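You operate a simulated robot arm through the tools that you are given. There is no shell and no other tool.

You are at the controls of a simulated robot arm. One attempt, no reset.

JOB
Shut the purple pod in the pot and pump it to two bar.
Fine: lid on, latch locked, vent shut.

It is judged by the outcome, as a careful person would: the job done as asked, and still so three seconds after it is handed in. It fails if anything else is knocked over, pushed out of place, dropped, spilled or broken. A push-on lid holds only when it is set on centred and level and pressed home; a screw cap is set on level and turned clockwise until tight.

ROBOT AND FRAMES
A 6-joint arm with a two-finger gripper, fixed in place. Base frame: the origin is at the foot of the arm, x ahead of it, y to its left, z up; the work surface is at about z = 880. Lengths are in mm, angles in rad, forces in N, time in s.
It reaches about 1298 mm from its shoulder. Its first joint turns from -2.601 to 2.601 rad. Payload 1.57 kg.
The TCP is the grasp point between the finger pads, 21 mm short of the fingertips. In the tool frame z runs along the fingers and y along their closing line. The gripper opens to 70 mm. The gripper's body begins 50 mm behind the TCP.
Orientation is that of the tool frame in the base frame, as a unit quaternion [x, y, z, w]. With the fingers straight down and closing along the base's y, the tool's x points along the base's -x, its y along +y and its z along -z.

CONTROLS
- The arm moves only by the tool apply_moves. Its argument "deltas" is a list of rows, each an object of numbers (a shift or turn left out is 0, a gripper value left out holds the last): "x", "y", "z": the shift along the base's x, y, z in cm; "wx", "wy", "wz": the turn, a rotation vector about the base's x, y, z in rad; "fingers": the finger opening in cm, from 0 to 7. In form: [{"x": .., "y": .., "z": .., "wx": .., "wy": .., "wz": .., "fingers": ..}, ...]. A call has 1 to 20 rows; each row shifts and turns the commanded pose from where the row before left it. A row lasts 0.2 s, in which the tool goes at most 50 mm and 0.15 rad; a call with a longer step from one row to the next is refused whole, and so is a gripper value outside its range. Where a pose cannot be reached the arm comes as near as it can. A force on the tool above 40 N (or 10 N above the force at the start of the call, whichever is more), or a blocked arm, ends the call early, and 0.2 s more pass. Each finger halts on what it meets, pressing with about 30 N; the grip force reading is that of the motor and also rises with nothing between the fingers. The clock runs only during rows and for 0.2 s after the last one: add rows that do not move to give the fingers time. The reply holds the time, the measured pose of the TCP, the force on the tool along the base axes, the opening and the grip force, in the units named above and with some noise, with the torque about the TCP (base axes, N m) and any sound that the robot's microphone picked up.
- Cameras (640 x 400 px; columns grow to the right, rows downward): "scene" is fixed at [48.2, -499.3, 1485.8]; the picture's right is [-0.65, -0.76, 0.00], its down [-0.50, 0.43, -0.75] and it looks along [0.57, -0.49, -0.66] (base axes); focal length 332 px, centre (320, 200). "wrist" rides on the gripper at [79, 4, -81] in the tool frame; the picture's right is [-0.05, 1.00, 0.00], its down [-0.67, -0.04, -0.74] and it looks along [-0.74, -0.04, 0.67] (tool axes); focal length 256 px, centre (320, 200). There is no depth. A picture from a camera that has moved, and an enlarged one, comes with that camera's place and axes in the base frame and with its lens.
- get_image(camera): a new picture of that camera. The clock stands still meanwhile.
- lift_body(by): slides the trunk up (or, below 0, down) by that many mm; the arm rides with it, the base frame stays. It gives what a move gives, with no picture.
- inspect(camera, box): a new picture of the part [left, top, right, bottom] of that camera's present view, enlarged. The clock stands still meanwhile.
- close_job(): hands the job in; it is judged then, once.

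Places have to be worked out from the pictures, the camera data and where the tool is seen. Open the gripper and draw the arm clear of the work before you hand the job in, unless the task says otherwise.

The tools are called after "Call:" by a JSON object that holds its "fn" and its "kwargs". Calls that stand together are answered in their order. apply_moves: Moves the arm, as the interface text tells. Its arguments: {"type":"object","properties":{"deltas":{"type":"array","items":{"type":"object","properties":{"x":{"type":"number"},"y":{"type":"number"},"z":{"type":"number"},"wx":{"type":"number"},"wy":{"type":"number"},"wz":{"type":"number"},"fingers":{"type":"number"}}}}},"required":["deltas"]} The other tools are called the same way: lift_body (by) slides the trunk up or down; get_image (camera) takes a picture; inspect (camera, box) takes an enlarged picture of a part of a camera's view; close_job () hands the job in.

At the start:

```text
clock: 0.0
eef_pos: [486.2, -600.0, 1260.5]
ee_rot: [0.0, 1.0, 0.0, 0.0]
force: [0.2, 0.4, -0.4]
torque: [0.03, 0.03, 0.02]
finger_gap: 70.2
grasp_force: 0.1
trunk travel left (down, up): [-941.0, 29.0]
```

scene: 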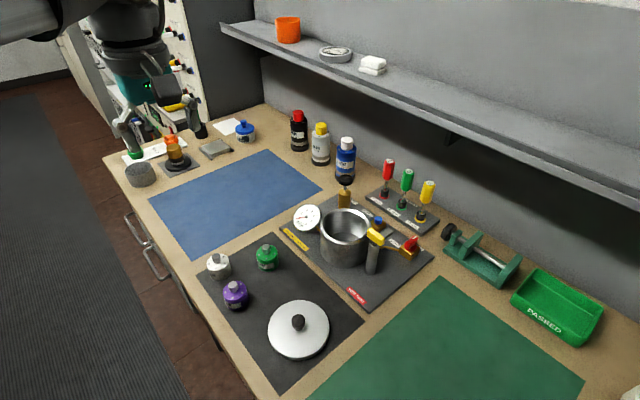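
wrist: 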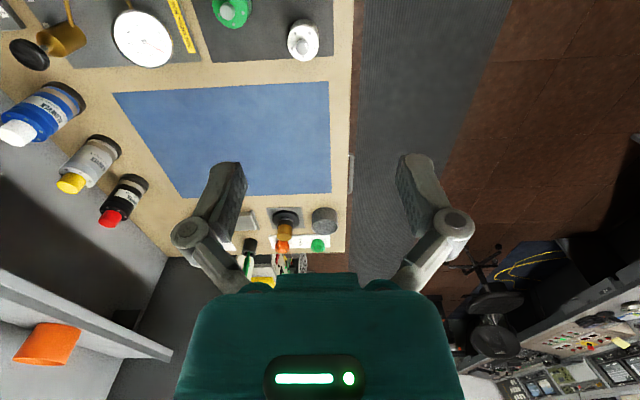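

The scene shows a pressure pot on a base with a gauge, a pump-like handle, a yellow-handled part and a red valve, plus a lid on the black mat with three pods (white, green, purple). I'll look closer before moving anything.

Call:
{"fn": "inspect", "kwargs": {"camera": "scene", "box": [270, 170, 450, 310]}}

Call:
{"fn": "inspect", "kwargs": {"camera": "scene", "box": [190, 230, 350, 370]}}

Call:
{"fn": "inspect", "kwargs": {"camera": "scene", "box": [350, 150, 520, 290]}}

```text
2.86 times, centred on (360, 240) of scene
camera zoom: at [48.2, -499.3, 1485.8], right [-0.65, -0.76, 0.0], down [-0.5, 0.43, -0.75], along [0.57, -0.49, -0.66], focal length 950 px, centre (206, 86)
```

zoom: 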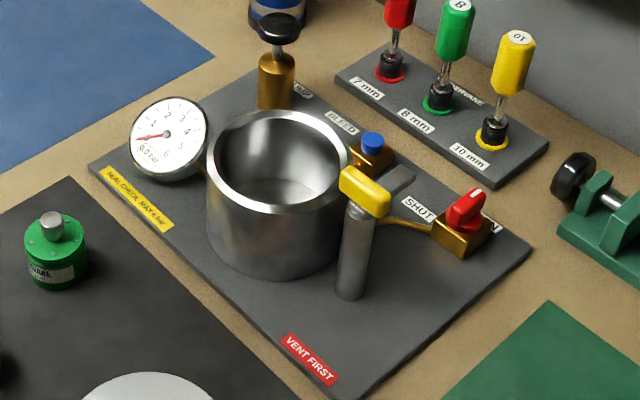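

```text
2.86 times, centred on (270, 300) of scene
camera zoom: at [48.2, -499.3, 1485.8], right [-0.65, -0.76, 0.0], down [-0.5, 0.43, -0.75], along [0.57, -0.49, -0.66], focal length 950 px, centre (463, -86)
```

zoom: 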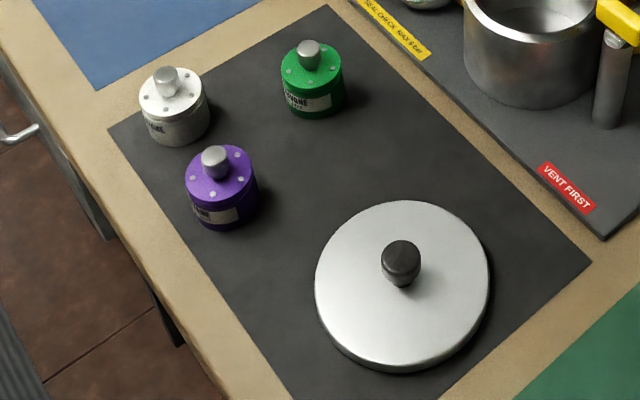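

```text
2.86 times, centred on (435, 220) of scene
camera zoom: at [48.2, -499.3, 1485.8], right [-0.65, -0.76, 0.0], down [-0.5, 0.43, -0.75], along [0.57, -0.49, -0.66], focal length 950 px, centre (-9, 143)
```

zoom: 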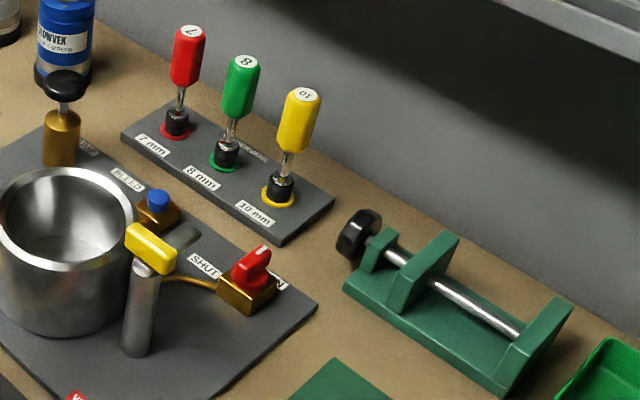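

I estimate the pot centre at about (394, -867), rim z about 967, the lid at about (308, -670) and the purple pod at about (436, -612). I'll move the wrist camera back along -x to view the bench from above and refine these.

Call:
{"fn": "apply_moves", "kwargs": {"deltas": [{"x": -4, "y": -1.5}, {"x": -4, "y": -1.5}, {"x": -4, "y": -1.5}, {"x": -4, "y": -1.5}, {"x": -4, "y": -1.5}, {"x": -4, "y": -1.5}, {}, {}]}}

Call:
{"fn": "get_image", "kwargs": {"camera": "wrist"}}

Call:
{"fn": "get_image", "kwargs": {"camera": "scene"}}

```text
clock: 1.8
eef_pos: [243.9, -688.9, 1259.6]
ee_rot: [0.0, 1.0, -0.001, 0.0]
force: [0.1, -0.2, 0.5]
torque: [-0.01, -0.02, -0.03]
finger_gap: 70.0
grasp_force: 0.1
trunk travel left (down, up): [-941.0, 29.0]
```

```text
taken
camera wrist: at [162.7, -684.9, 1340.9], right [0.05, 1.0, 0.0], down [0.67, -0.04, 0.74], along [0.74, -0.04, -0.67], focal length 256 px, centre (320, 200)
```

wrist: 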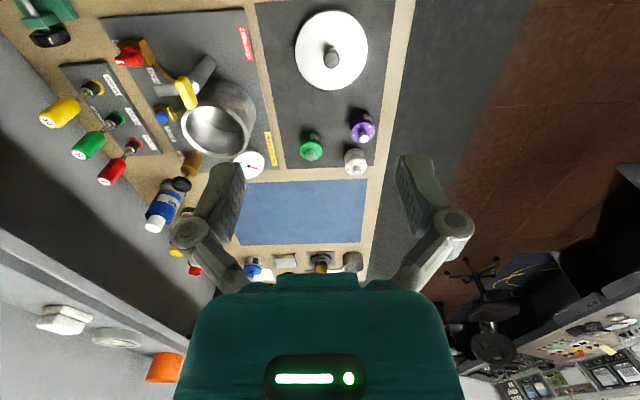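

```text
taken
```

scene: 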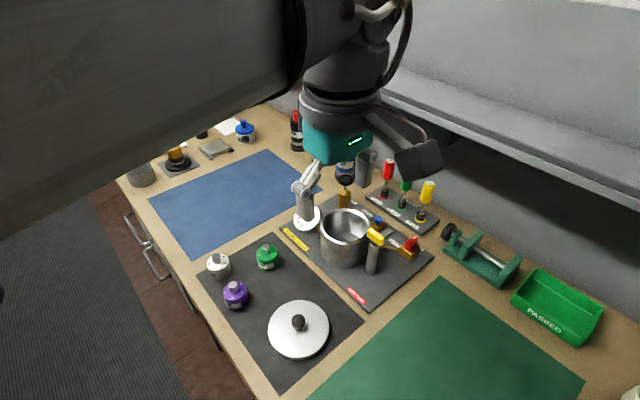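

The wrist view shows everything. I'll zoom into it for precise measurement of the pods, lid and pot fittings.

Call:
{"fn": "inspect", "kwargs": {"camera": "wrist", "box": [100, 0, 290, 190]}}

Call:
{"fn": "inspect", "kwargs": {"camera": "wrist", "box": [270, 0, 400, 180]}}

```text
2.11 times, centred on (195, 95) of wrist
camera zoom: at [162.7, -684.9, 1340.9], right [0.05, 1.0, 0.0], down [0.67, -0.04, 0.74], along [0.74, -0.04, -0.67], focal length 539 px, centre (583, 421)
```

zoom: 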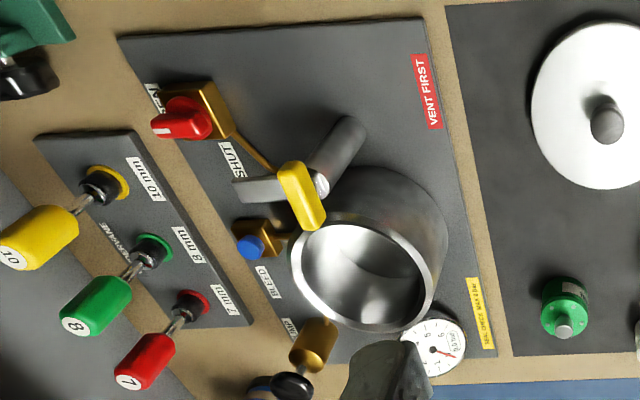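

```text
2.22 times, centred on (335, 90) of wrist
camera zoom: at [162.7, -684.9, 1340.9], right [0.05, 1.0, 0.0], down [0.67, -0.04, 0.74], along [0.74, -0.04, -0.67], focal length 569 px, centre (287, 444)
```

zoom: 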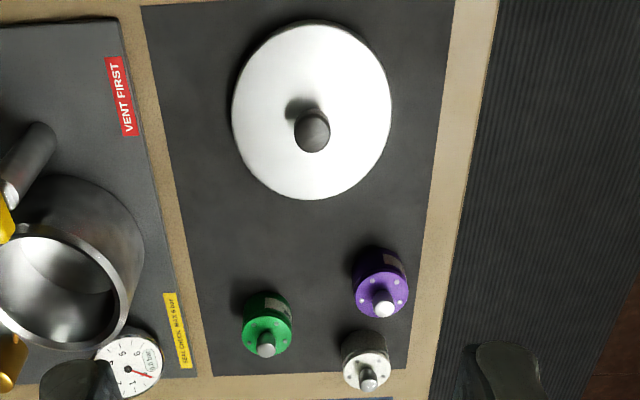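

Both views agree fairly well: lid centre about (305, -673) with knob top about 928, pot about (392, -869). I'll bring the wrist camera closer to the purple pod to fix its place and height.

Call:
{"fn": "apply_moves", "kwargs": {"deltas": [{"x": 2.6, "y": 1.2, "z": -3.3}, {"x": 2.6, "y": 1.2, "z": -3.3}, {"x": 2.6, "y": 1.2, "z": -3.3}, {"x": 2.6, "y": 1.2, "z": -3.3}, {"x": 2.6, "y": 1.2, "z": -3.3}, {"x": 2.6, "y": 1.2, "z": -3.3}, {}, {}]}}

Call:
{"fn": "get_image", "kwargs": {"camera": "wrist"}}

Call:
{"fn": "get_image", "kwargs": {"camera": "scene"}}

```text
clock: 3.6
eef_pos: [402.6, -618.1, 1259.4]
ee_rot: [0.0, 1.0, 0.001, 0.0]
force: [-0.4, -0.4, 0.6]
torque: [0.0, -0.03, 0.0]
finger_gap: 70.0
grasp_force: 0.0
out of reach, approached as far as the arm can: row 1, 2, 3, 4, 5, 6
trunk travel left (down, up): [-941.0, 29.0]
```

```text
taken
camera wrist: at [321.8, -613.3, 1340.8], right [0.05, 1.0, 0.0], down [0.67, -0.04, 0.74], along [0.74, -0.04, -0.67], focal length 256 px, centre (320, 200)
```

wrist: 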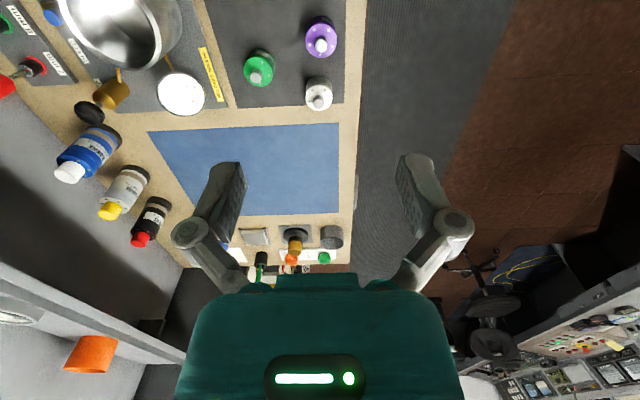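

```text
taken
```

scene: 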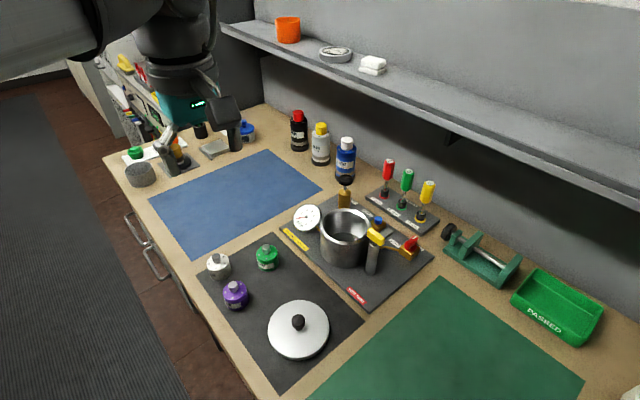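

The arm could not go lower from its present shoulder height, so z stayed at 1259. I'll lower the trunk 200 mm (the tool rides down to z of about 1060, clear of everything) and look again.

Call:
{"fn": "lift_body", "kwargs": {"by": -200}}

Call:
{"fn": "get_image", "kwargs": {"camera": "wrist"}}

Call:
{"fn": "get_image", "kwargs": {"camera": "scene"}}

```text
clock: 5.8
eef_pos: [403.2, -617.7, 1060.2]
ee_rot: [0.0, 1.0, -0.001, -0.001]
force: [-0.3, 0.0, 0.4]
torque: [-0.03, -0.01, -0.03]
finger_gap: 69.9
grasp_force: 0.1
trunk travel left (down, up): [-741.0, 229.0]
```

```text
taken
camera wrist: at [321.5, -613.3, 1140.9], right [0.05, 1.0, 0.0], down [0.67, -0.04, 0.74], along [0.74, -0.04, -0.67], focal length 256 px, centre (320, 200)
```

wrist: 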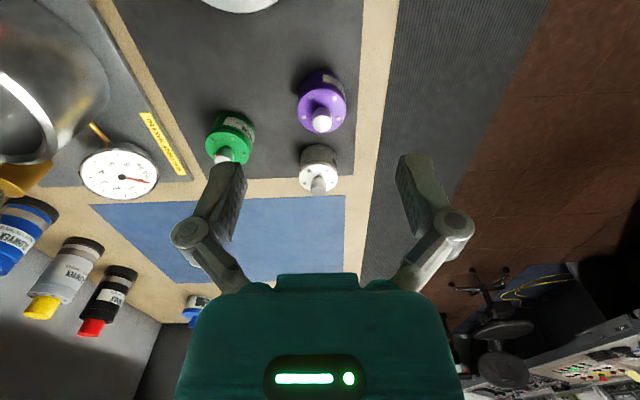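

```text
taken
```

scene: 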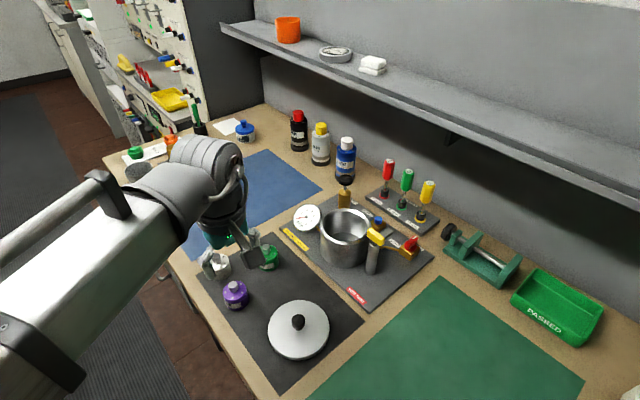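

The trunk drop worked. I'll zoom in on the purple pod to measure its axis and height.

Call:
{"fn": "inspect", "kwargs": {"camera": "wrist", "box": [260, 50, 380, 200]}}

Call:
{"fn": "inspect", "kwargs": {"camera": "scene", "box": [200, 240, 280, 320]}}

```text
2.67 times, centred on (320, 125) of wrist
camera zoom: at [321.5, -613.3, 1140.9], right [0.05, 1.0, 0.0], down [0.67, -0.04, 0.74], along [0.74, -0.04, -0.67], focal length 683 px, centre (320, 400)
```

zoom: 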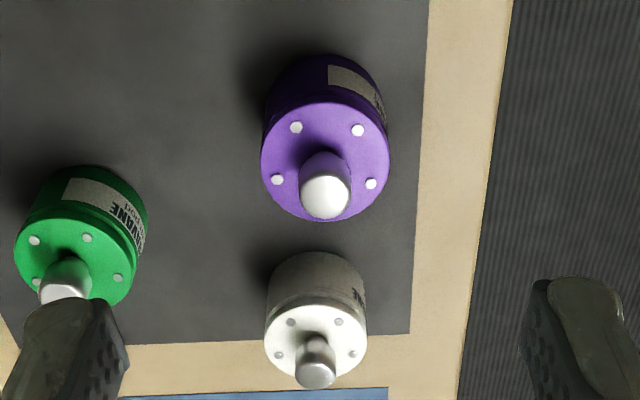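

```text
5.00 times, centred on (240, 280) of scene
camera zoom: at [48.2, -499.3, 1485.8], right [-0.65, -0.76, 0.0], down [-0.5, 0.43, -0.75], along [0.57, -0.49, -0.66], focal length 1662 px, centre (720, -200)
```

zoom: 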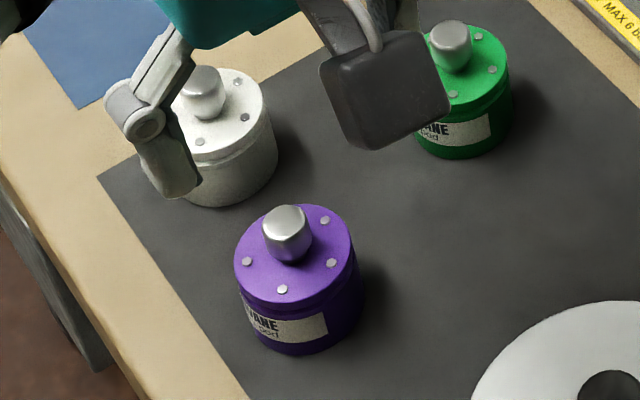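

Triangulating from both views: purple pod axis about (445.5, -617), body top z about 914, knob top z about 937, knob about 18 mm across. I need lower reach, so I'll raise the tool first, then lower the trunk again.

Call:
{"fn": "apply_moves", "kwargs": {"deltas": [{"z": 4}, {"z": 4}, {"z": 4}, {"z": 4}, {"z": 4}, {}]}}

Call:
{"fn": "lift_body", "kwargs": {"by": -220}}

Call:
{"fn": "apply_moves", "kwargs": {"deltas": [{"fingers": 4.0}, {}]}}

Call:
{"fn": "get_image", "kwargs": {"camera": "scene"}}

```text
clock: 7.2
eef_pos: [402.5, -616.9, 1059.6]
ee_rot: [0.0, 1.0, 0.0, 0.0]
force: [0.2, -0.7, 0.1]
torque: [0.04, -0.04, 0.01]
finger_gap: 70.0
grasp_force: 0.0
out of reach, approached as far as the arm can: row 1, 2, 3, 4, 5
trunk travel left (down, up): [-741.0, 229.0]
```

```text
clock: 8.9
eef_pos: [401.2, -614.9, 887.3]
ee_rot: [0.0, 1.0, -0.001, 0.002]
force: [-4.7, 7.9, 42.7]
torque: [1.04, 0.11, 0.12]
finger_gap: 70.8
grasp_force: 0.4
trunk travel left (down, up): [-566.0, 404.0]
stopped: the force on the tool passed its limit at 172 N (the readings are from after the stop); the commanded pose is now the measured one
```

```text
clock: 9.5
eef_pos: [402.1, -615.4, 889.3]
ee_rot: [0.0, 1.0, -0.002, 0.003]
force: [-8.6, 13.0, 48.7]
torque: [1.66, 0.17, 0.11]
finger_gap: 70.0
grasp_force: 32.0
trunk travel left (down, up): [-566.0, 404.0]
```

```text
taken
```

scene: 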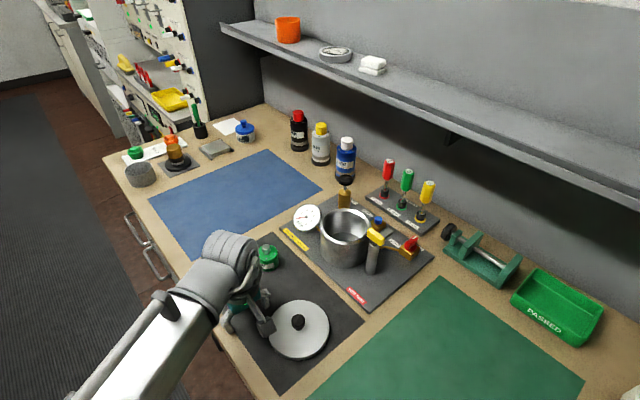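

The raise was refused, so the trunk drop put the fingertips onto the bare mat (force 48 N up); I should have checked between calls. I'll lift the trunk straight back up now and check nothing was disturbed.

Call:
{"fn": "lift_body", "kwargs": {"by": 120}}

```text
clock: 11.0
eef_pos: [404.1, -620.3, 1004.9]
ee_rot: [0.0, 1.0, -0.001, 0.002]
force: [0.1, 0.7, 0.7]
torque: [0.0, 0.01, 0.02]
finger_gap: 39.9
grasp_force: 0.1
trunk travel left (down, up): [-686.0, 284.0]
```

Free of contact now at z about 1005. I'll check the pictures for any disturbance.

Call:
{"fn": "get_image", "kwargs": {"camera": "scene"}}

Call:
{"fn": "get_image", "kwargs": {"camera": "wrist"}}

```text
taken
```

scene: 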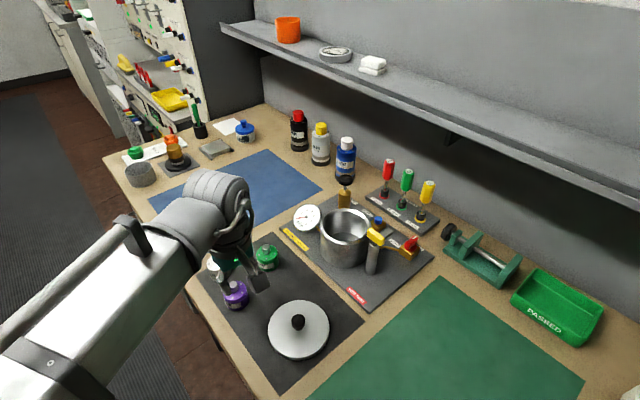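

```text
taken
camera wrist: at [322.8, -615.0, 1086.1], right [0.05, 1.0, 0.0], down [0.66, -0.03, 0.75], along [0.75, -0.04, -0.66], focal length 256 px, centre (320, 200)
```

wrist: 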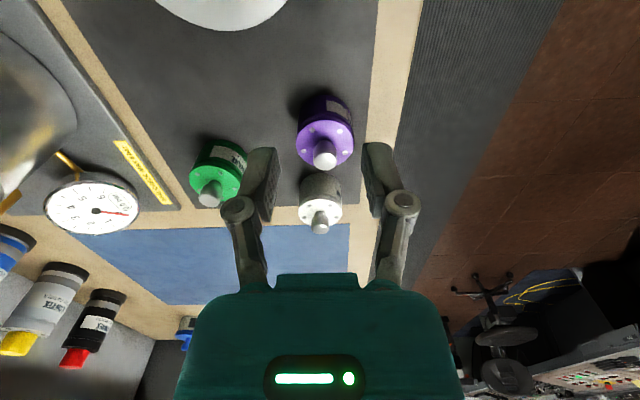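

Nothing was disturbed. Now a small test of vertical arm motion to understand the reach limit.

Call:
{"fn": "apply_moves", "kwargs": {"deltas": [{"z": 1}, {"z": 1}, {}]}}

```text
clock: 11.8
eef_pos: [403.9, -620.7, 1005.2]
ee_rot: [0.0, 1.0, -0.002, 0.002]
force: [0.0, 0.1, 0.0]
torque: [0.03, 0.02, 0.0]
finger_gap: 39.7
grasp_force: 0.1
out of reach, approached as far as the arm can: row 1, 2
trunk travel left (down, up): [-686.0, 284.0]
```

The arm itself cannot change z with the tool pointing down, so height must come from the trunk. I'll undo the commanded offset to confirm the bookkeeping.

Call:
{"fn": "apply_moves", "kwargs": {"deltas": [{"z": -2}, {}]}}

```text
clock: 12.4
eef_pos: [403.6, -619.8, 1005.3]
ee_rot: [0.001, 1.0, -0.002, 0.002]
force: [-0.4, -0.2, -0.2]
torque: [0.03, -0.01, -0.01]
finger_gap: 40.2
grasp_force: 0.0
out of reach, approached as far as the arm can: row 1
trunk travel left (down, up): [-686.0, 284.0]
```

Height is trunk-only, so I'll do xy with the arm and z with lift_body. Moving the tool over the purple pod's axis now.

Call:
{"fn": "apply_moves", "kwargs": {"deltas": [{"x": 2.1, "y": 0.15}, {"x": 2.1, "y": 0.15}, {}, {}]}}

Call:
{"fn": "inspect", "kwargs": {"camera": "wrist", "box": [240, 40, 400, 200]}}

```text
clock: 13.4
eef_pos: [446.9, -615.1, 1005.1]
ee_rot: [0.0, 1.0, -0.001, 0.002]
force: [0.0, -0.7, 1.1]
torque: [-0.04, 0.0, 0.01]
finger_gap: 40.2
grasp_force: 0.1
trunk travel left (down, up): [-686.0, 284.0]
```

```text
2.50 times, centred on (320, 120) of wrist
camera zoom: at [365.6, -611.6, 1086.1], right [0.05, 1.0, 0.0], down [0.66, -0.03, 0.75], along [0.75, -0.04, -0.66], focal length 640 px, centre (320, 400)
```

zoom: 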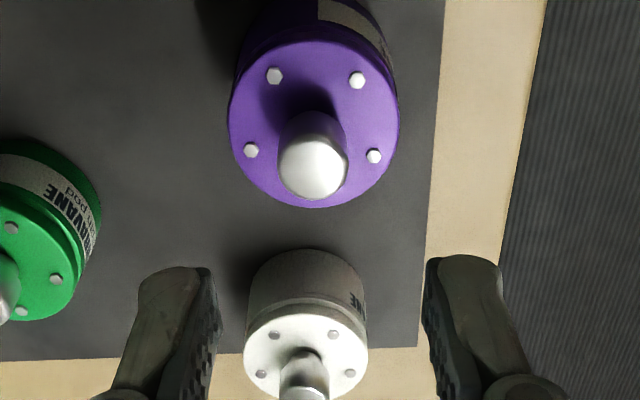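

The knob top maps to (445.5, -617.4); the tool reads (446.9, -615.1). I'll nudge by (-1.2, -2) mm and then lower the trunk 64 mm so the fingertips straddle the knob just above the pod's top.

Call:
{"fn": "apply_moves", "kwargs": {"deltas": [{"x": -0.12, "y": -0.2}, {}, {}]}}

Call:
{"fn": "lift_body", "kwargs": {"by": -50}}

Call:
{"fn": "get_image", "kwargs": {"camera": "wrist"}}

Call:
{"fn": "inspect", "kwargs": {"camera": "scene", "box": [190, 230, 290, 330]}}

```text
clock: 14.2
eef_pos: [446.0, -617.6, 1005.0]
ee_rot: [0.0, 1.0, -0.001, 0.002]
force: [-0.1, -0.2, 0.9]
torque: [0.02, 0.02, -0.03]
finger_gap: 40.1
grasp_force: 0.1
trunk travel left (down, up): [-686.0, 284.0]
```

```text
clock: 15.1
eef_pos: [446.2, -618.1, 955.1]
ee_rot: [0.0, 1.0, -0.003, 0.002]
force: [-0.4, -0.4, 0.6]
torque: [0.0, 0.01, 0.02]
finger_gap: 39.9
grasp_force: 0.1
trunk travel left (down, up): [-636.0, 334.0]
```

```text
taken
camera wrist: at [364.3, -614.0, 1036.1], right [0.05, 1.0, 0.0], down [0.66, -0.03, 0.75], along [0.75, -0.04, -0.66], focal length 256 px, centre (320, 200)
```

wrist: 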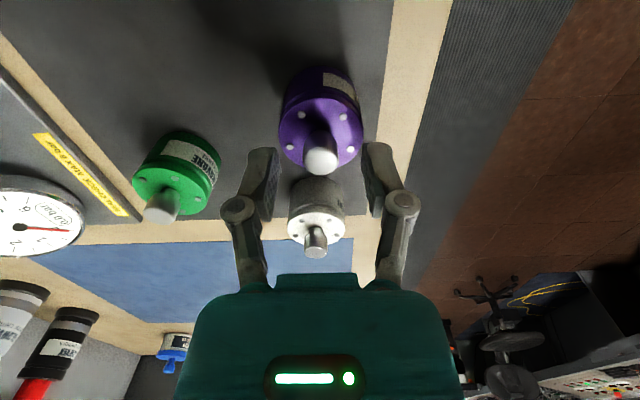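

```text
4.00 times, centred on (240, 280) of scene
camera zoom: at [48.2, -499.3, 1485.8], right [-0.65, -0.76, 0.0], down [-0.5, 0.43, -0.75], along [0.57, -0.49, -0.66], focal length 1330 px, centre (640, -120)
```

zoom: 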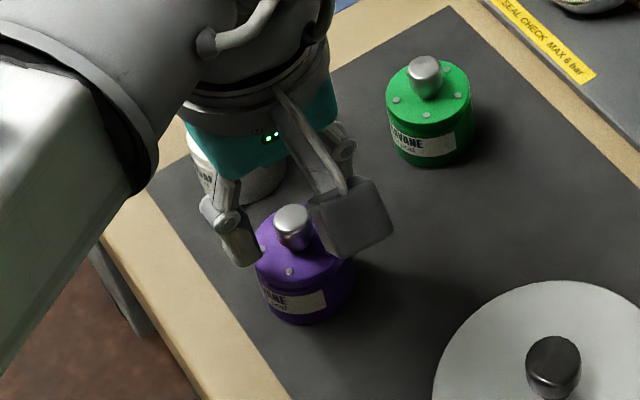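

Aligned. Lowering another 15 mm to z about 940 (tips about 919, just above the pod top at about 914), then closing on the knob.

Call:
{"fn": "lift_body", "kwargs": {"by": -15}}

Call:
{"fn": "inspect", "kwargs": {"camera": "wrist", "box": [220, 80, 420, 240]}}

```text
clock: 15.7
eef_pos: [445.9, -618.9, 939.5]
ee_rot: [-0.001, 1.0, -0.001, 0.002]
force: [-0.5, 1.0, -1.1]
torque: [-0.02, 0.0, -0.02]
finger_gap: 39.8
grasp_force: 0.0
trunk travel left (down, up): [-621.0, 349.0]
```

```text
2.50 times, centred on (320, 160) of wrist
camera zoom: at [364.3, -614.0, 1021.1], right [0.05, 1.0, 0.0], down [0.66, -0.03, 0.75], along [0.75, -0.04, -0.66], focal length 640 px, centre (320, 300)
```

zoom: 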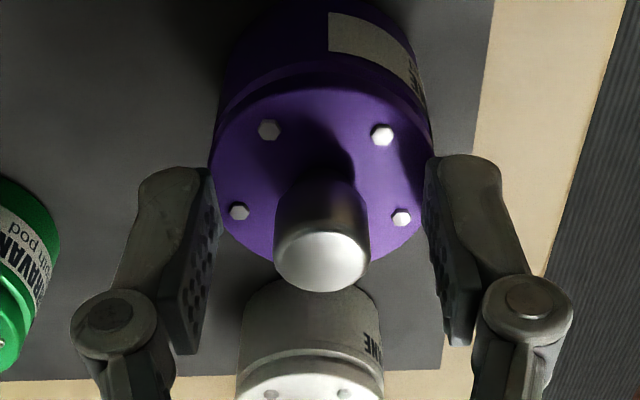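

The knob sits centred between the pads. Closing on it.

Call:
{"fn": "apply_moves", "kwargs": {"deltas": [{"fingers": 1.0}, {}, {}, {}, {}]}}

Call:
{"fn": "lift_body", "kwargs": {"by": 15}}

Call:
{"fn": "get_image", "kwargs": {"camera": "wrist"}}

Call:
{"fn": "get_image", "kwargs": {"camera": "scene"}}

```text
clock: 16.9
eef_pos: [443.9, -618.9, 940.6]
ee_rot: [0.0, 1.0, -0.003, 0.002]
force: [3.0, -4.1, 17.0]
torque: [-0.06, -0.02, -0.01]
finger_gap: 16.6
grasp_force: 30.5
trunk travel left (down, up): [-621.0, 349.0]
```

```text
clock: 17.5
eef_pos: [445.4, -617.2, 954.9]
ee_rot: [0.0, 1.0, -0.002, 0.002]
force: [-0.1, -0.4, -1.4]
torque: [0.02, 0.01, -0.02]
finger_gap: 16.4
grasp_force: 30.4
trunk travel left (down, up): [-636.0, 334.0]
```

```text
taken
camera wrist: at [364.3, -613.9, 1036.0], right [0.05, 1.0, 0.0], down [0.66, -0.03, 0.75], along [0.75, -0.04, -0.66], focal length 256 px, centre (320, 200)
```

wrist: 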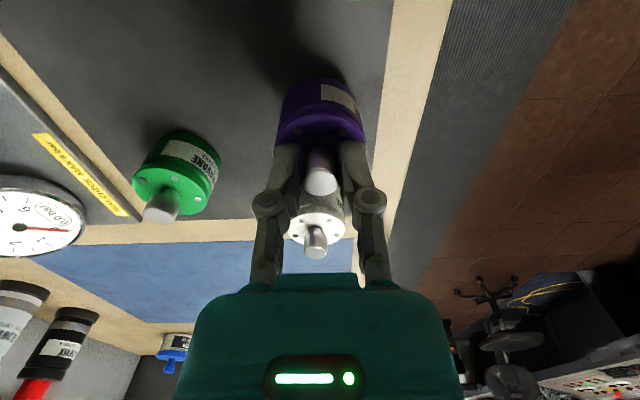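

```text
taken
```

scene: 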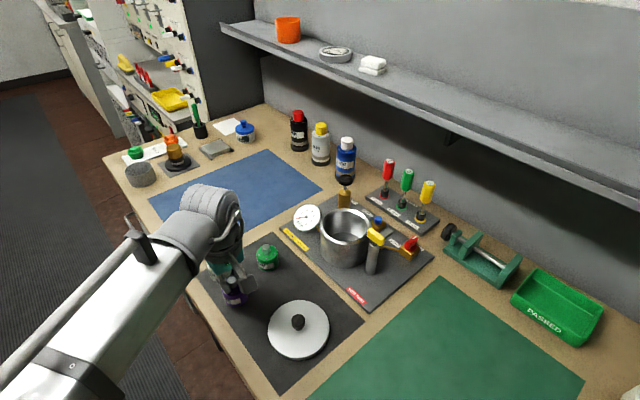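

The grip reads 16.5 mm, and the pod appears lifted (the knob stays fixed between the fingers). I'll raise it 120 mm more so its bottom clears the pot rim and the yellow latch.

Call:
{"fn": "lift_body", "kwargs": {"by": 125}}

Call:
{"fn": "get_image", "kwargs": {"camera": "scene"}}

Call:
{"fn": "get_image", "kwargs": {"camera": "wrist"}}

```text
clock: 19.1
eef_pos: [445.2, -618.3, 1080.0]
ee_rot: [0.0, 1.0, -0.002, 0.002]
force: [0.0, 0.0, -1.8]
torque: [-0.02, -0.02, 0.0]
finger_gap: 17.0
grasp_force: 30.0
trunk travel left (down, up): [-761.0, 209.0]
```

```text
taken
```

scene: 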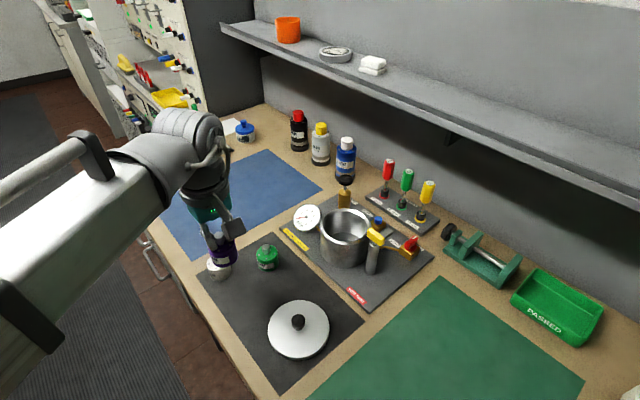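

```text
taken
camera wrist: at [364.4, -614.1, 1161.0], right [0.05, 1.0, 0.0], down [0.66, -0.03, 0.75], along [0.75, -0.04, -0.66], focal length 256 px, centre (320, 200)
```

wrist: 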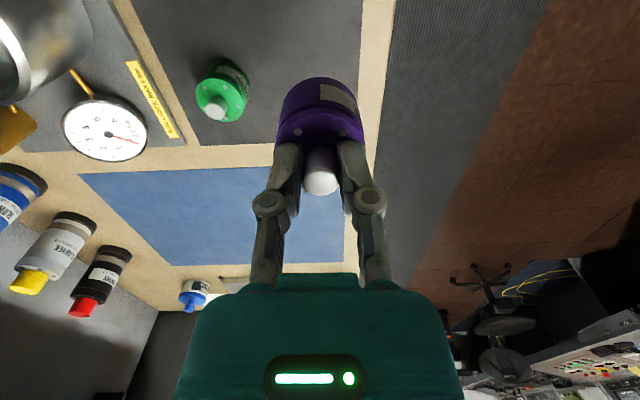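

The pod is firmly held. I'll move to around (300, -770) so the wrist camera gets an unobstructed look at the pot and its fittings.

Call:
{"fn": "apply_moves", "kwargs": {"deltas": [{"x": -2.9, "y": -3.0}, {"x": -2.9, "y": -3.0}, {"x": -2.9, "y": -3.0}, {"x": -2.9, "y": -3.0}, {"x": -2.9, "y": -3.0}, {}, {}]}}

Call:
{"fn": "get_image", "kwargs": {"camera": "wrist"}}

Call:
{"fn": "get_image", "kwargs": {"camera": "scene"}}

```text
clock: 20.7
eef_pos: [300.8, -770.5, 1079.5]
ee_rot: [0.001, 1.0, -0.001, 0.002]
force: [0.4, -0.5, -1.6]
torque: [0.0, 0.0, 0.0]
finger_gap: 16.7
grasp_force: 29.9
trunk travel left (down, up): [-761.0, 209.0]
```

```text
taken
camera wrist: at [219.0, -765.2, 1161.1], right [0.05, 1.0, 0.0], down [0.66, -0.03, 0.75], along [0.75, -0.04, -0.66], focal length 256 px, centre (320, 200)
```

wrist: 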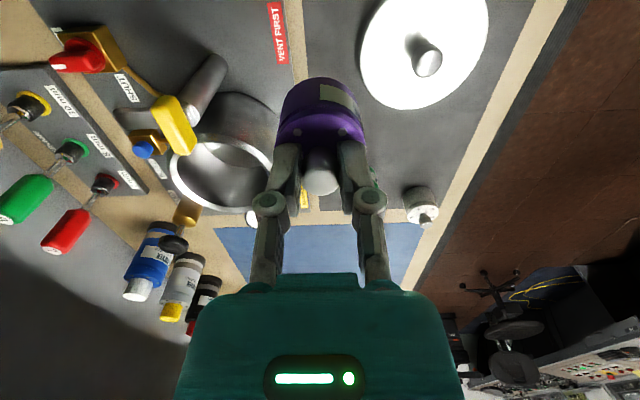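

```text
taken
```

scene: 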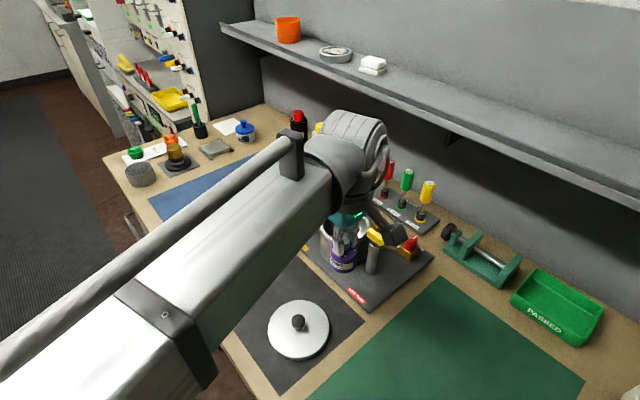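

Now a zoom on the pot from the wrist camera for a precise rim centre and to understand the latch, vent and pump.

Call:
{"fn": "inspect", "kwargs": {"camera": "wrist", "box": [110, 50, 310, 240]}}

Call:
{"fn": "inspect", "kwargs": {"camera": "wrist", "box": [0, 0, 250, 160]}}

```text
2.11 times, centred on (210, 145) of wrist
camera zoom: at [219.0, -765.2, 1161.1], right [0.05, 1.0, 0.0], down [0.66, -0.03, 0.75], along [0.75, -0.04, -0.66], focal length 539 px, centre (552, 316)
```

zoom: 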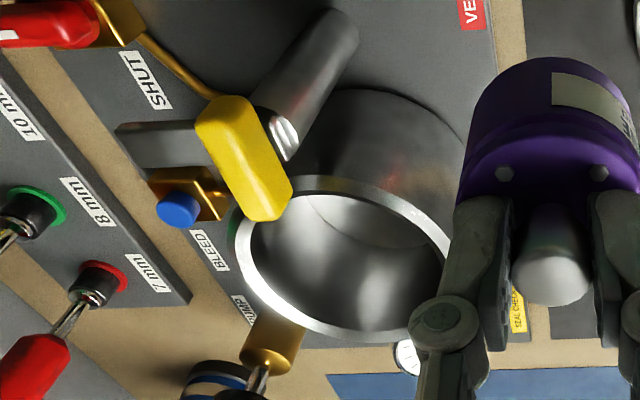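

```text
2.50 times, centred on (125, 80) of wrist
camera zoom: at [219.0, -765.2, 1161.1], right [0.05, 1.0, 0.0], down [0.66, -0.03, 0.75], along [0.75, -0.04, -0.66], focal length 640 px, centre (808, 500)
```

zoom: 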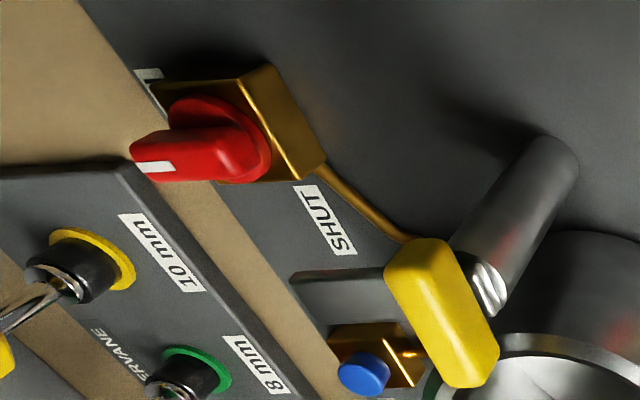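

Fused estimates put the pot centre at about (399, -876), rim z about 960. I'll move over it at this safe height and check concentricity from above.

Call:
{"fn": "apply_moves", "kwargs": {"deltas": [{"x": 2.45, "y": -2.63}, {"x": 2.45, "y": -2.63}, {"x": 2.45, "y": -2.63}, {"x": 2.45, "y": -2.63}, {}, {}]}}

Call:
{"fn": "get_image", "kwargs": {"camera": "wrist"}}

Call:
{"fn": "get_image", "kwargs": {"camera": "scene"}}

```text
clock: 22.1
eef_pos: [398.0, -873.0, 1080.8]
ee_rot: [0.001, 1.0, -0.001, 0.002]
force: [-0.3, 1.0, -2.1]
torque: [0.0, 0.01, 0.01]
finger_gap: 16.4
grasp_force: 29.8
trunk travel left (down, up): [-761.0, 209.0]
```

```text
taken
camera wrist: at [317.5, -869.0, 1161.0], right [0.05, 1.0, 0.0], down [0.66, -0.03, 0.75], along [0.75, -0.04, -0.66], focal length 256 px, centre (320, 200)
```

wrist: 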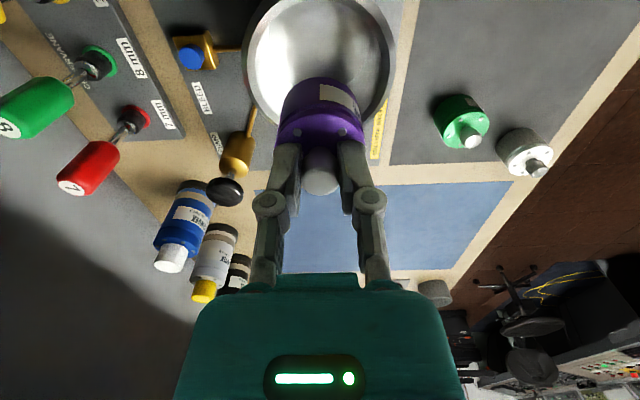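

```text
taken
```

scene: 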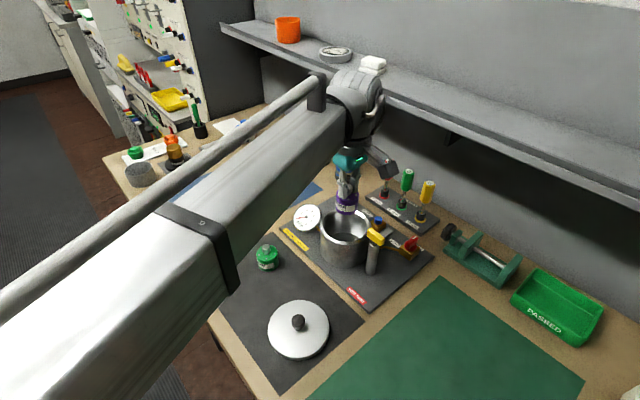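

The rim looks symmetric about the pod horizontally (244 to 396 px). Zooming to check the fore-aft centring.

Call:
{"fn": "inspect", "kwargs": {"camera": "wrist", "box": [220, 0, 420, 160]}}

Call:
{"fn": "inspect", "kwargs": {"camera": "scene", "box": [290, 150, 440, 280]}}

```text
2.50 times, centred on (320, 80) of wrist
camera zoom: at [317.5, -869.0, 1161.0], right [0.05, 1.0, 0.0], down [0.66, -0.03, 0.75], along [0.75, -0.04, -0.66], focal length 640 px, centre (320, 500)
```

zoom: 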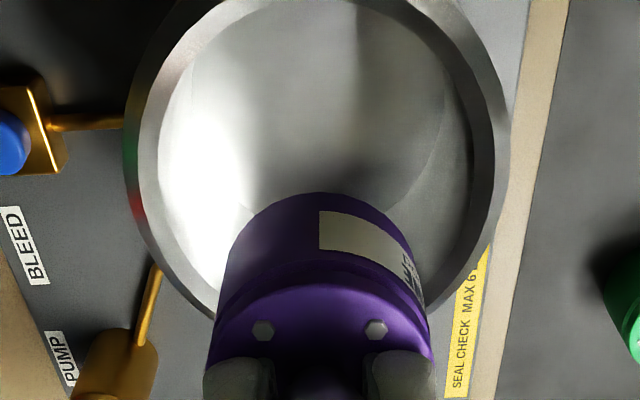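

```text
3.08 times, centred on (365, 215) of scene
camera zoom: at [48.2, -499.3, 1485.8], right [-0.65, -0.76, 0.0], down [-0.5, 0.43, -0.75], along [0.57, -0.49, -0.66], focal length 1023 px, centre (182, 154)
```

zoom: 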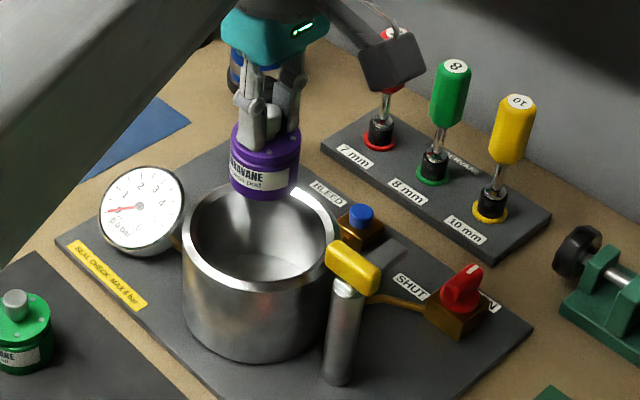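

The rim back-projects to a centre of about (400, -873.5), so the pod is within 2 mm of centre. The yellow latch handle (about (323, -884), z about 986) lies under the wrist camera, so I'll turn the tool about 45° to swing the camera clear before lowering.

Call:
{"fn": "apply_moves", "kwargs": {"deltas": [{"wz": -0.13, "x": 0.1}, {"wz": -0.13}, {"wz": -0.13}, {"wz": -0.13}, {"wz": -0.13}, {"wz": -0.13}, {}, {}]}}

Call:
{"fn": "get_image", "kwargs": {"camera": "wrist"}}

Call:
{"fn": "inspect", "kwargs": {"camera": "scene", "box": [290, 150, 440, 280]}}

```text
clock: 23.9
eef_pos: [400.1, -873.2, 1078.1]
ee_rot: [0.381, 0.924, -0.002, 0.0]
force: [0.3, 0.5, -2.3]
torque: [0.01, 0.01, 0.04]
finger_gap: 16.5
grasp_force: 30.4
trunk travel left (down, up): [-761.0, 209.0]
```

```text
taken
camera wrist: at [344.5, -814.8, 1161.0], right [0.74, 0.67, 0.0], down [0.45, -0.49, 0.75], along [0.5, -0.56, -0.66], focal length 256 px, centre (320, 200)
```

wrist: 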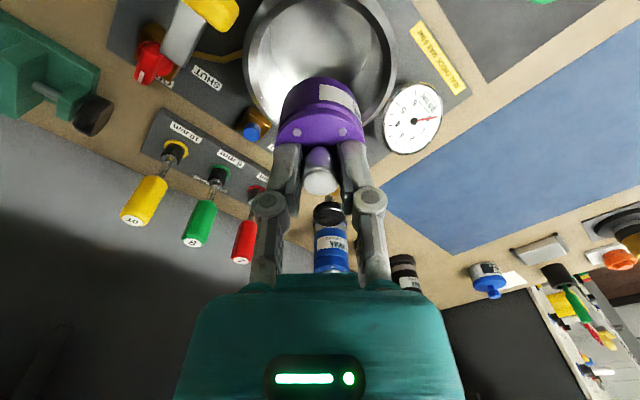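

```text
3.08 times, centred on (365, 215) of scene
camera zoom: at [48.2, -499.3, 1485.8], right [-0.65, -0.76, 0.0], down [-0.5, 0.43, -0.75], along [0.57, -0.49, -0.66], focal length 1023 px, centre (182, 154)
```

zoom: 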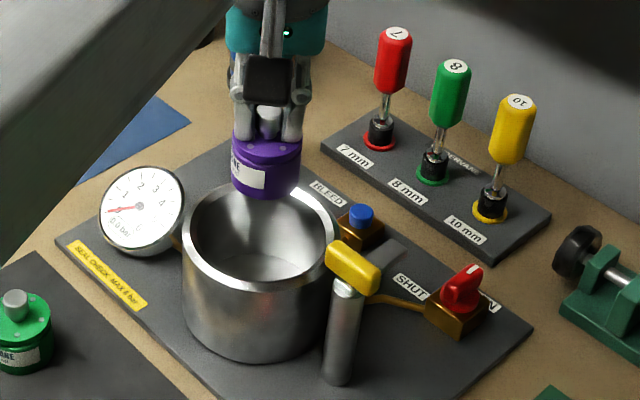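

The camera is now clear of the latch and the rim remains centred. Lowering 95 mm into the pot.

Call:
{"fn": "lift_body", "kwargs": {"by": -95}}

Call:
{"fn": "get_image", "kwargs": {"camera": "wrist"}}

Call:
{"fn": "inspect", "kwargs": {"camera": "scene", "box": [290, 150, 440, 280]}}

```text
clock: 25.2
eef_pos: [400.3, -873.7, 985.2]
ee_rot: [0.381, 0.925, -0.003, 0.001]
force: [-0.1, 0.5, -1.6]
torque: [0.0, 0.01, 0.02]
finger_gap: 16.7
grasp_force: 30.1
trunk travel left (down, up): [-666.0, 304.0]
```

```text
taken
camera wrist: at [344.4, -814.7, 1066.0], right [0.74, 0.67, 0.0], down [0.45, -0.49, 0.75], along [0.5, -0.55, -0.66], focal length 256 px, centre (320, 200)
```

wrist: 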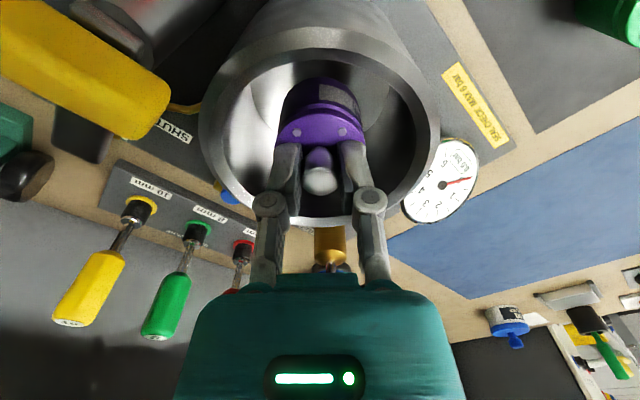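

```text
3.08 times, centred on (365, 215) of scene
camera zoom: at [48.2, -499.3, 1485.8], right [-0.65, -0.76, 0.0], down [-0.5, 0.43, -0.75], along [0.57, -0.49, -0.66], focal length 1023 px, centre (182, 154)
```

zoom: 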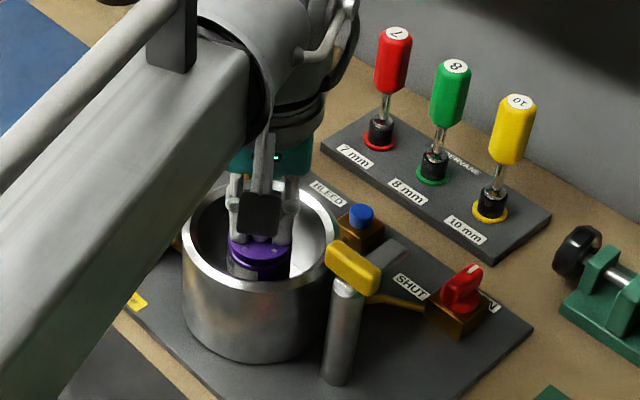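

The pod is descending cleanly inside the pot. Lowering further in small steps until it touches the floor.

Call:
{"fn": "lift_body", "kwargs": {"by": -18}}

Call:
{"fn": "lift_body", "kwargs": {"by": -4}}

Call:
{"fn": "lift_body", "kwargs": {"by": -3}}

```text
clock: 25.8
eef_pos: [400.4, -874.3, 967.0]
ee_rot: [0.381, 0.925, -0.002, 0.0]
force: [0.6, -0.3, -1.7]
torque: [0.02, -0.04, -0.01]
finger_gap: 16.4
grasp_force: 29.7
trunk travel left (down, up): [-648.0, 322.0]
```

```text
clock: 26.4
eef_pos: [400.2, -873.2, 963.2]
ee_rot: [0.38, 0.925, -0.003, 0.001]
force: [0.1, 0.8, -1.0]
torque: [0.01, 0.03, -0.01]
finger_gap: 16.6
grasp_force: 30.1
trunk travel left (down, up): [-644.0, 326.0]
```

```text
clock: 26.9
eef_pos: [399.4, -873.2, 959.2]
ee_rot: [0.38, 0.925, -0.003, 0.001]
force: [0.0, 0.6, -1.8]
torque: [0.02, 0.01, 0.01]
finger_gap: 16.8
grasp_force: 30.1
trunk travel left (down, up): [-641.0, 329.0]
```

No contact yet (force still only the pod's weight). Continuing down in small steps, one at a time.

Call:
{"fn": "lift_body", "kwargs": {"by": -3}}

Call:
{"fn": "inspect", "kwargs": {"camera": "wrist", "box": [190, 20, 450, 240]}}

```text
clock: 27.4
eef_pos: [398.8, -873.7, 959.5]
ee_rot: [0.38, 0.925, -0.004, 0.002]
force: [3.8, -9.8, 26.1]
torque: [-0.09, -0.06, -0.03]
finger_gap: 16.5
grasp_force: 29.7
trunk travel left (down, up): [-638.0, 332.0]
```

```text
1.82 times, centred on (320, 130) of wrist
camera zoom: at [344.1, -814.3, 1039.7], right [0.74, 0.67, 0.0], down [0.45, -0.49, 0.75], along [0.5, -0.56, -0.66], focal length 465 px, centre (320, 327)
```

zoom: 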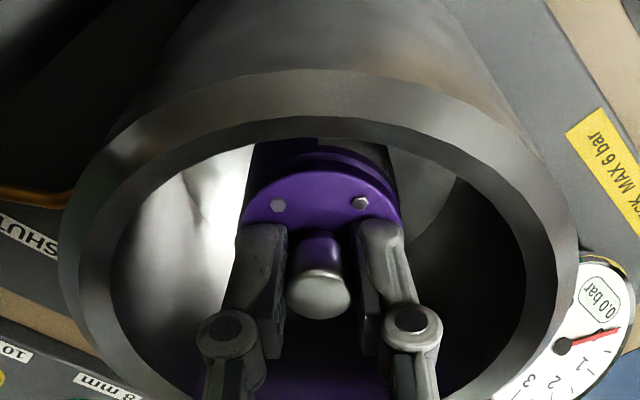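

Contact at TCP z about 959 (26 N): the pod is standing on the pot floor. I'll relieve the push by 1 mm, open the fingers to 40 mm, and check.

Call:
{"fn": "lift_body", "kwargs": {"by": 1.5}}

Call:
{"fn": "apply_moves", "kwargs": {"deltas": [{"fingers": 4.0}, {}, {}, {}]}}

Call:
{"fn": "inspect", "kwargs": {"camera": "wrist", "box": [190, 20, 450, 240]}}

```text
clock: 27.9
eef_pos: [399.1, -872.4, 958.8]
ee_rot: [0.38, 0.925, -0.001, 0.001]
force: [1.0, -2.6, 8.1]
torque: [-0.06, -0.05, -0.01]
finger_gap: 16.6
grasp_force: 29.6
trunk travel left (down, up): [-640.0, 330.0]
```

```text
clock: 28.9
eef_pos: [400.3, -873.7, 958.7]
ee_rot: [0.38, 0.925, -0.003, 0.001]
force: [0.3, 0.1, 0.5]
torque: [0.03, 0.0, -0.02]
finger_gap: 39.7
grasp_force: 0.1
trunk travel left (down, up): [-640.0, 330.0]
```

```text
1.82 times, centred on (320, 130) of wrist
camera zoom: at [344.4, -814.7, 1039.6], right [0.74, 0.67, 0.0], down [0.45, -0.49, 0.75], along [0.5, -0.55, -0.66], focal length 465 px, centre (320, 327)
```

zoom: 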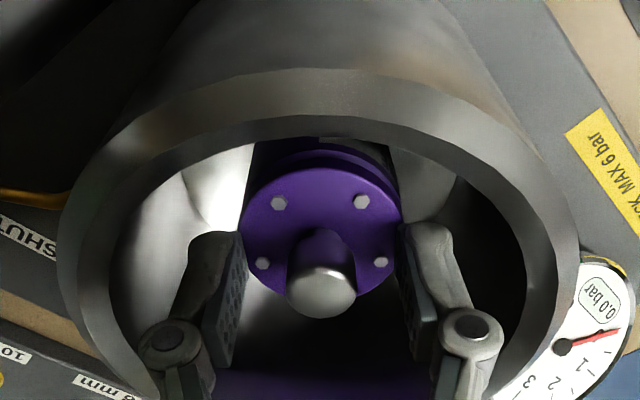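

The pod stands released in the pot. I'll raise straight out, then study the latch closely since its yellow handle sits close to where the lid's edge will pass.

Call:
{"fn": "lift_body", "kwargs": {"by": 120}}

Call:
{"fn": "apply_moves", "kwargs": {"deltas": [{"x": -2.5, "y": 4}, {"x": -2.5, "y": 4}, {"x": -2.5, "y": 4}, {}, {}]}}

Call:
{"fn": "get_image", "kwargs": {"camera": "wrist"}}

Call:
{"fn": "get_image", "kwargs": {"camera": "scene"}}

```text
clock: 30.4
eef_pos: [399.1, -873.0, 1079.5]
ee_rot: [0.381, 0.925, -0.003, 0.001]
force: [-1.2, 0.1, 0.4]
torque: [-0.01, 0.02, 0.02]
finger_gap: 39.9
grasp_force: 0.1
trunk travel left (down, up): [-760.0, 210.0]
```

```text
clock: 31.6
eef_pos: [326.2, -755.7, 1079.8]
ee_rot: [0.381, 0.925, -0.002, 0.001]
force: [0.2, -0.6, 0.5]
torque: [0.0, -0.02, -0.02]
finger_gap: 40.0
grasp_force: 0.0
trunk travel left (down, up): [-760.0, 210.0]
```

```text
taken
camera wrist: at [270.4, -697.4, 1159.5], right [0.74, 0.67, 0.0], down [0.45, -0.49, 0.75], along [0.5, -0.55, -0.66], focal length 256 px, centre (320, 200)
```

wrist: 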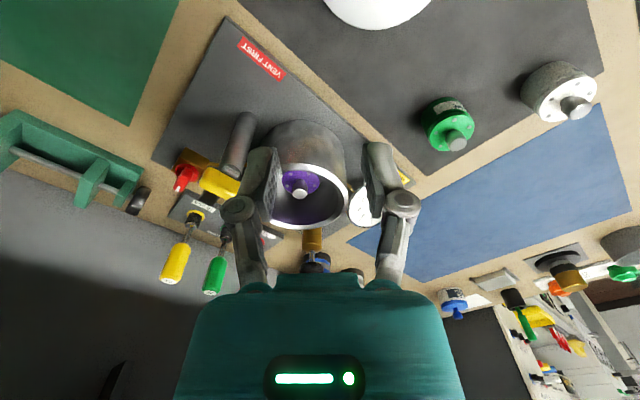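

```text
taken
```

scene: 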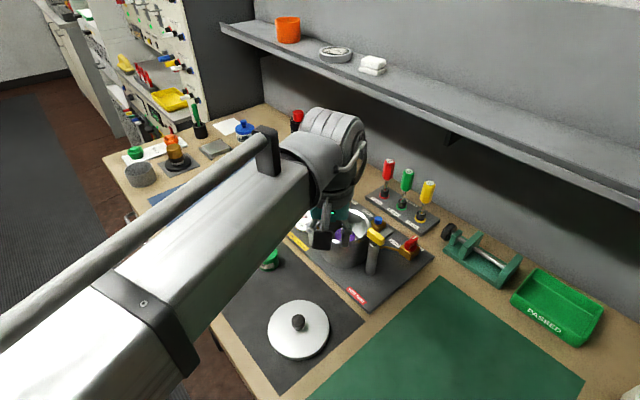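

I'll turn the tool another 45° so the camera looks along -y straight at the latch, and open the fingers so they do not block the view.

Call:
{"fn": "apply_moves", "kwargs": {"deltas": [{"wz": -0.13, "y": -0.6, "fingers": 7.0}, {"wz": -0.13, "y": -0.6}, {"wz": -0.13, "y": -0.6}, {"wz": -0.13, "y": -0.6}, {"wz": -0.13, "y": -0.6, "x": -0.4}, {"wz": -0.13, "y": -0.6, "x": -0.4}, {}, {}]}}

Call:
{"fn": "get_image", "kwargs": {"camera": "wrist"}}

Call:
{"fn": "inspect", "kwargs": {"camera": "wrist", "box": [170, 60, 400, 230]}}

```text
clock: 33.4
eef_pos: [317.1, -789.7, 1077.3]
ee_rot: [0.703, 0.711, -0.003, 0.001]
force: [0.7, 0.3, -0.2]
torque: [0.02, -0.01, 0.0]
finger_gap: 70.1
grasp_force: 0.1
trunk travel left (down, up): [-760.0, 210.0]
```

```text
taken
camera wrist: at [318.5, -710.3, 1159.6], right [1.0, -0.04, 0.0], down [-0.03, -0.66, 0.75], along [-0.04, -0.75, -0.66], focal length 256 px, centre (320, 200)
```

wrist: 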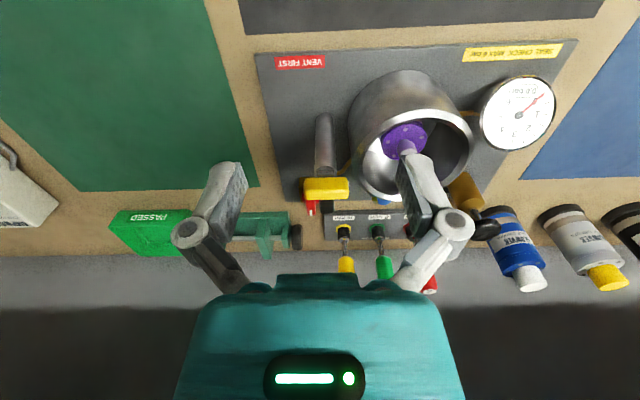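

```text
2.35 times, centred on (285, 145) of wrist
camera zoom: at [318.5, -710.3, 1159.6], right [1.0, -0.04, 0.0], down [-0.03, -0.66, 0.75], along [-0.04, -0.75, -0.66], focal length 602 px, centre (402, 329)
```

zoom: 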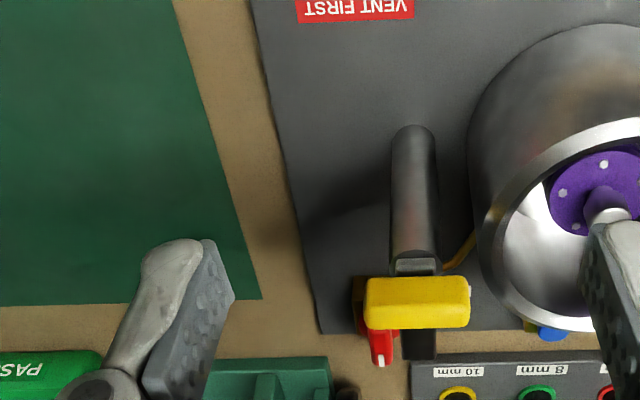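

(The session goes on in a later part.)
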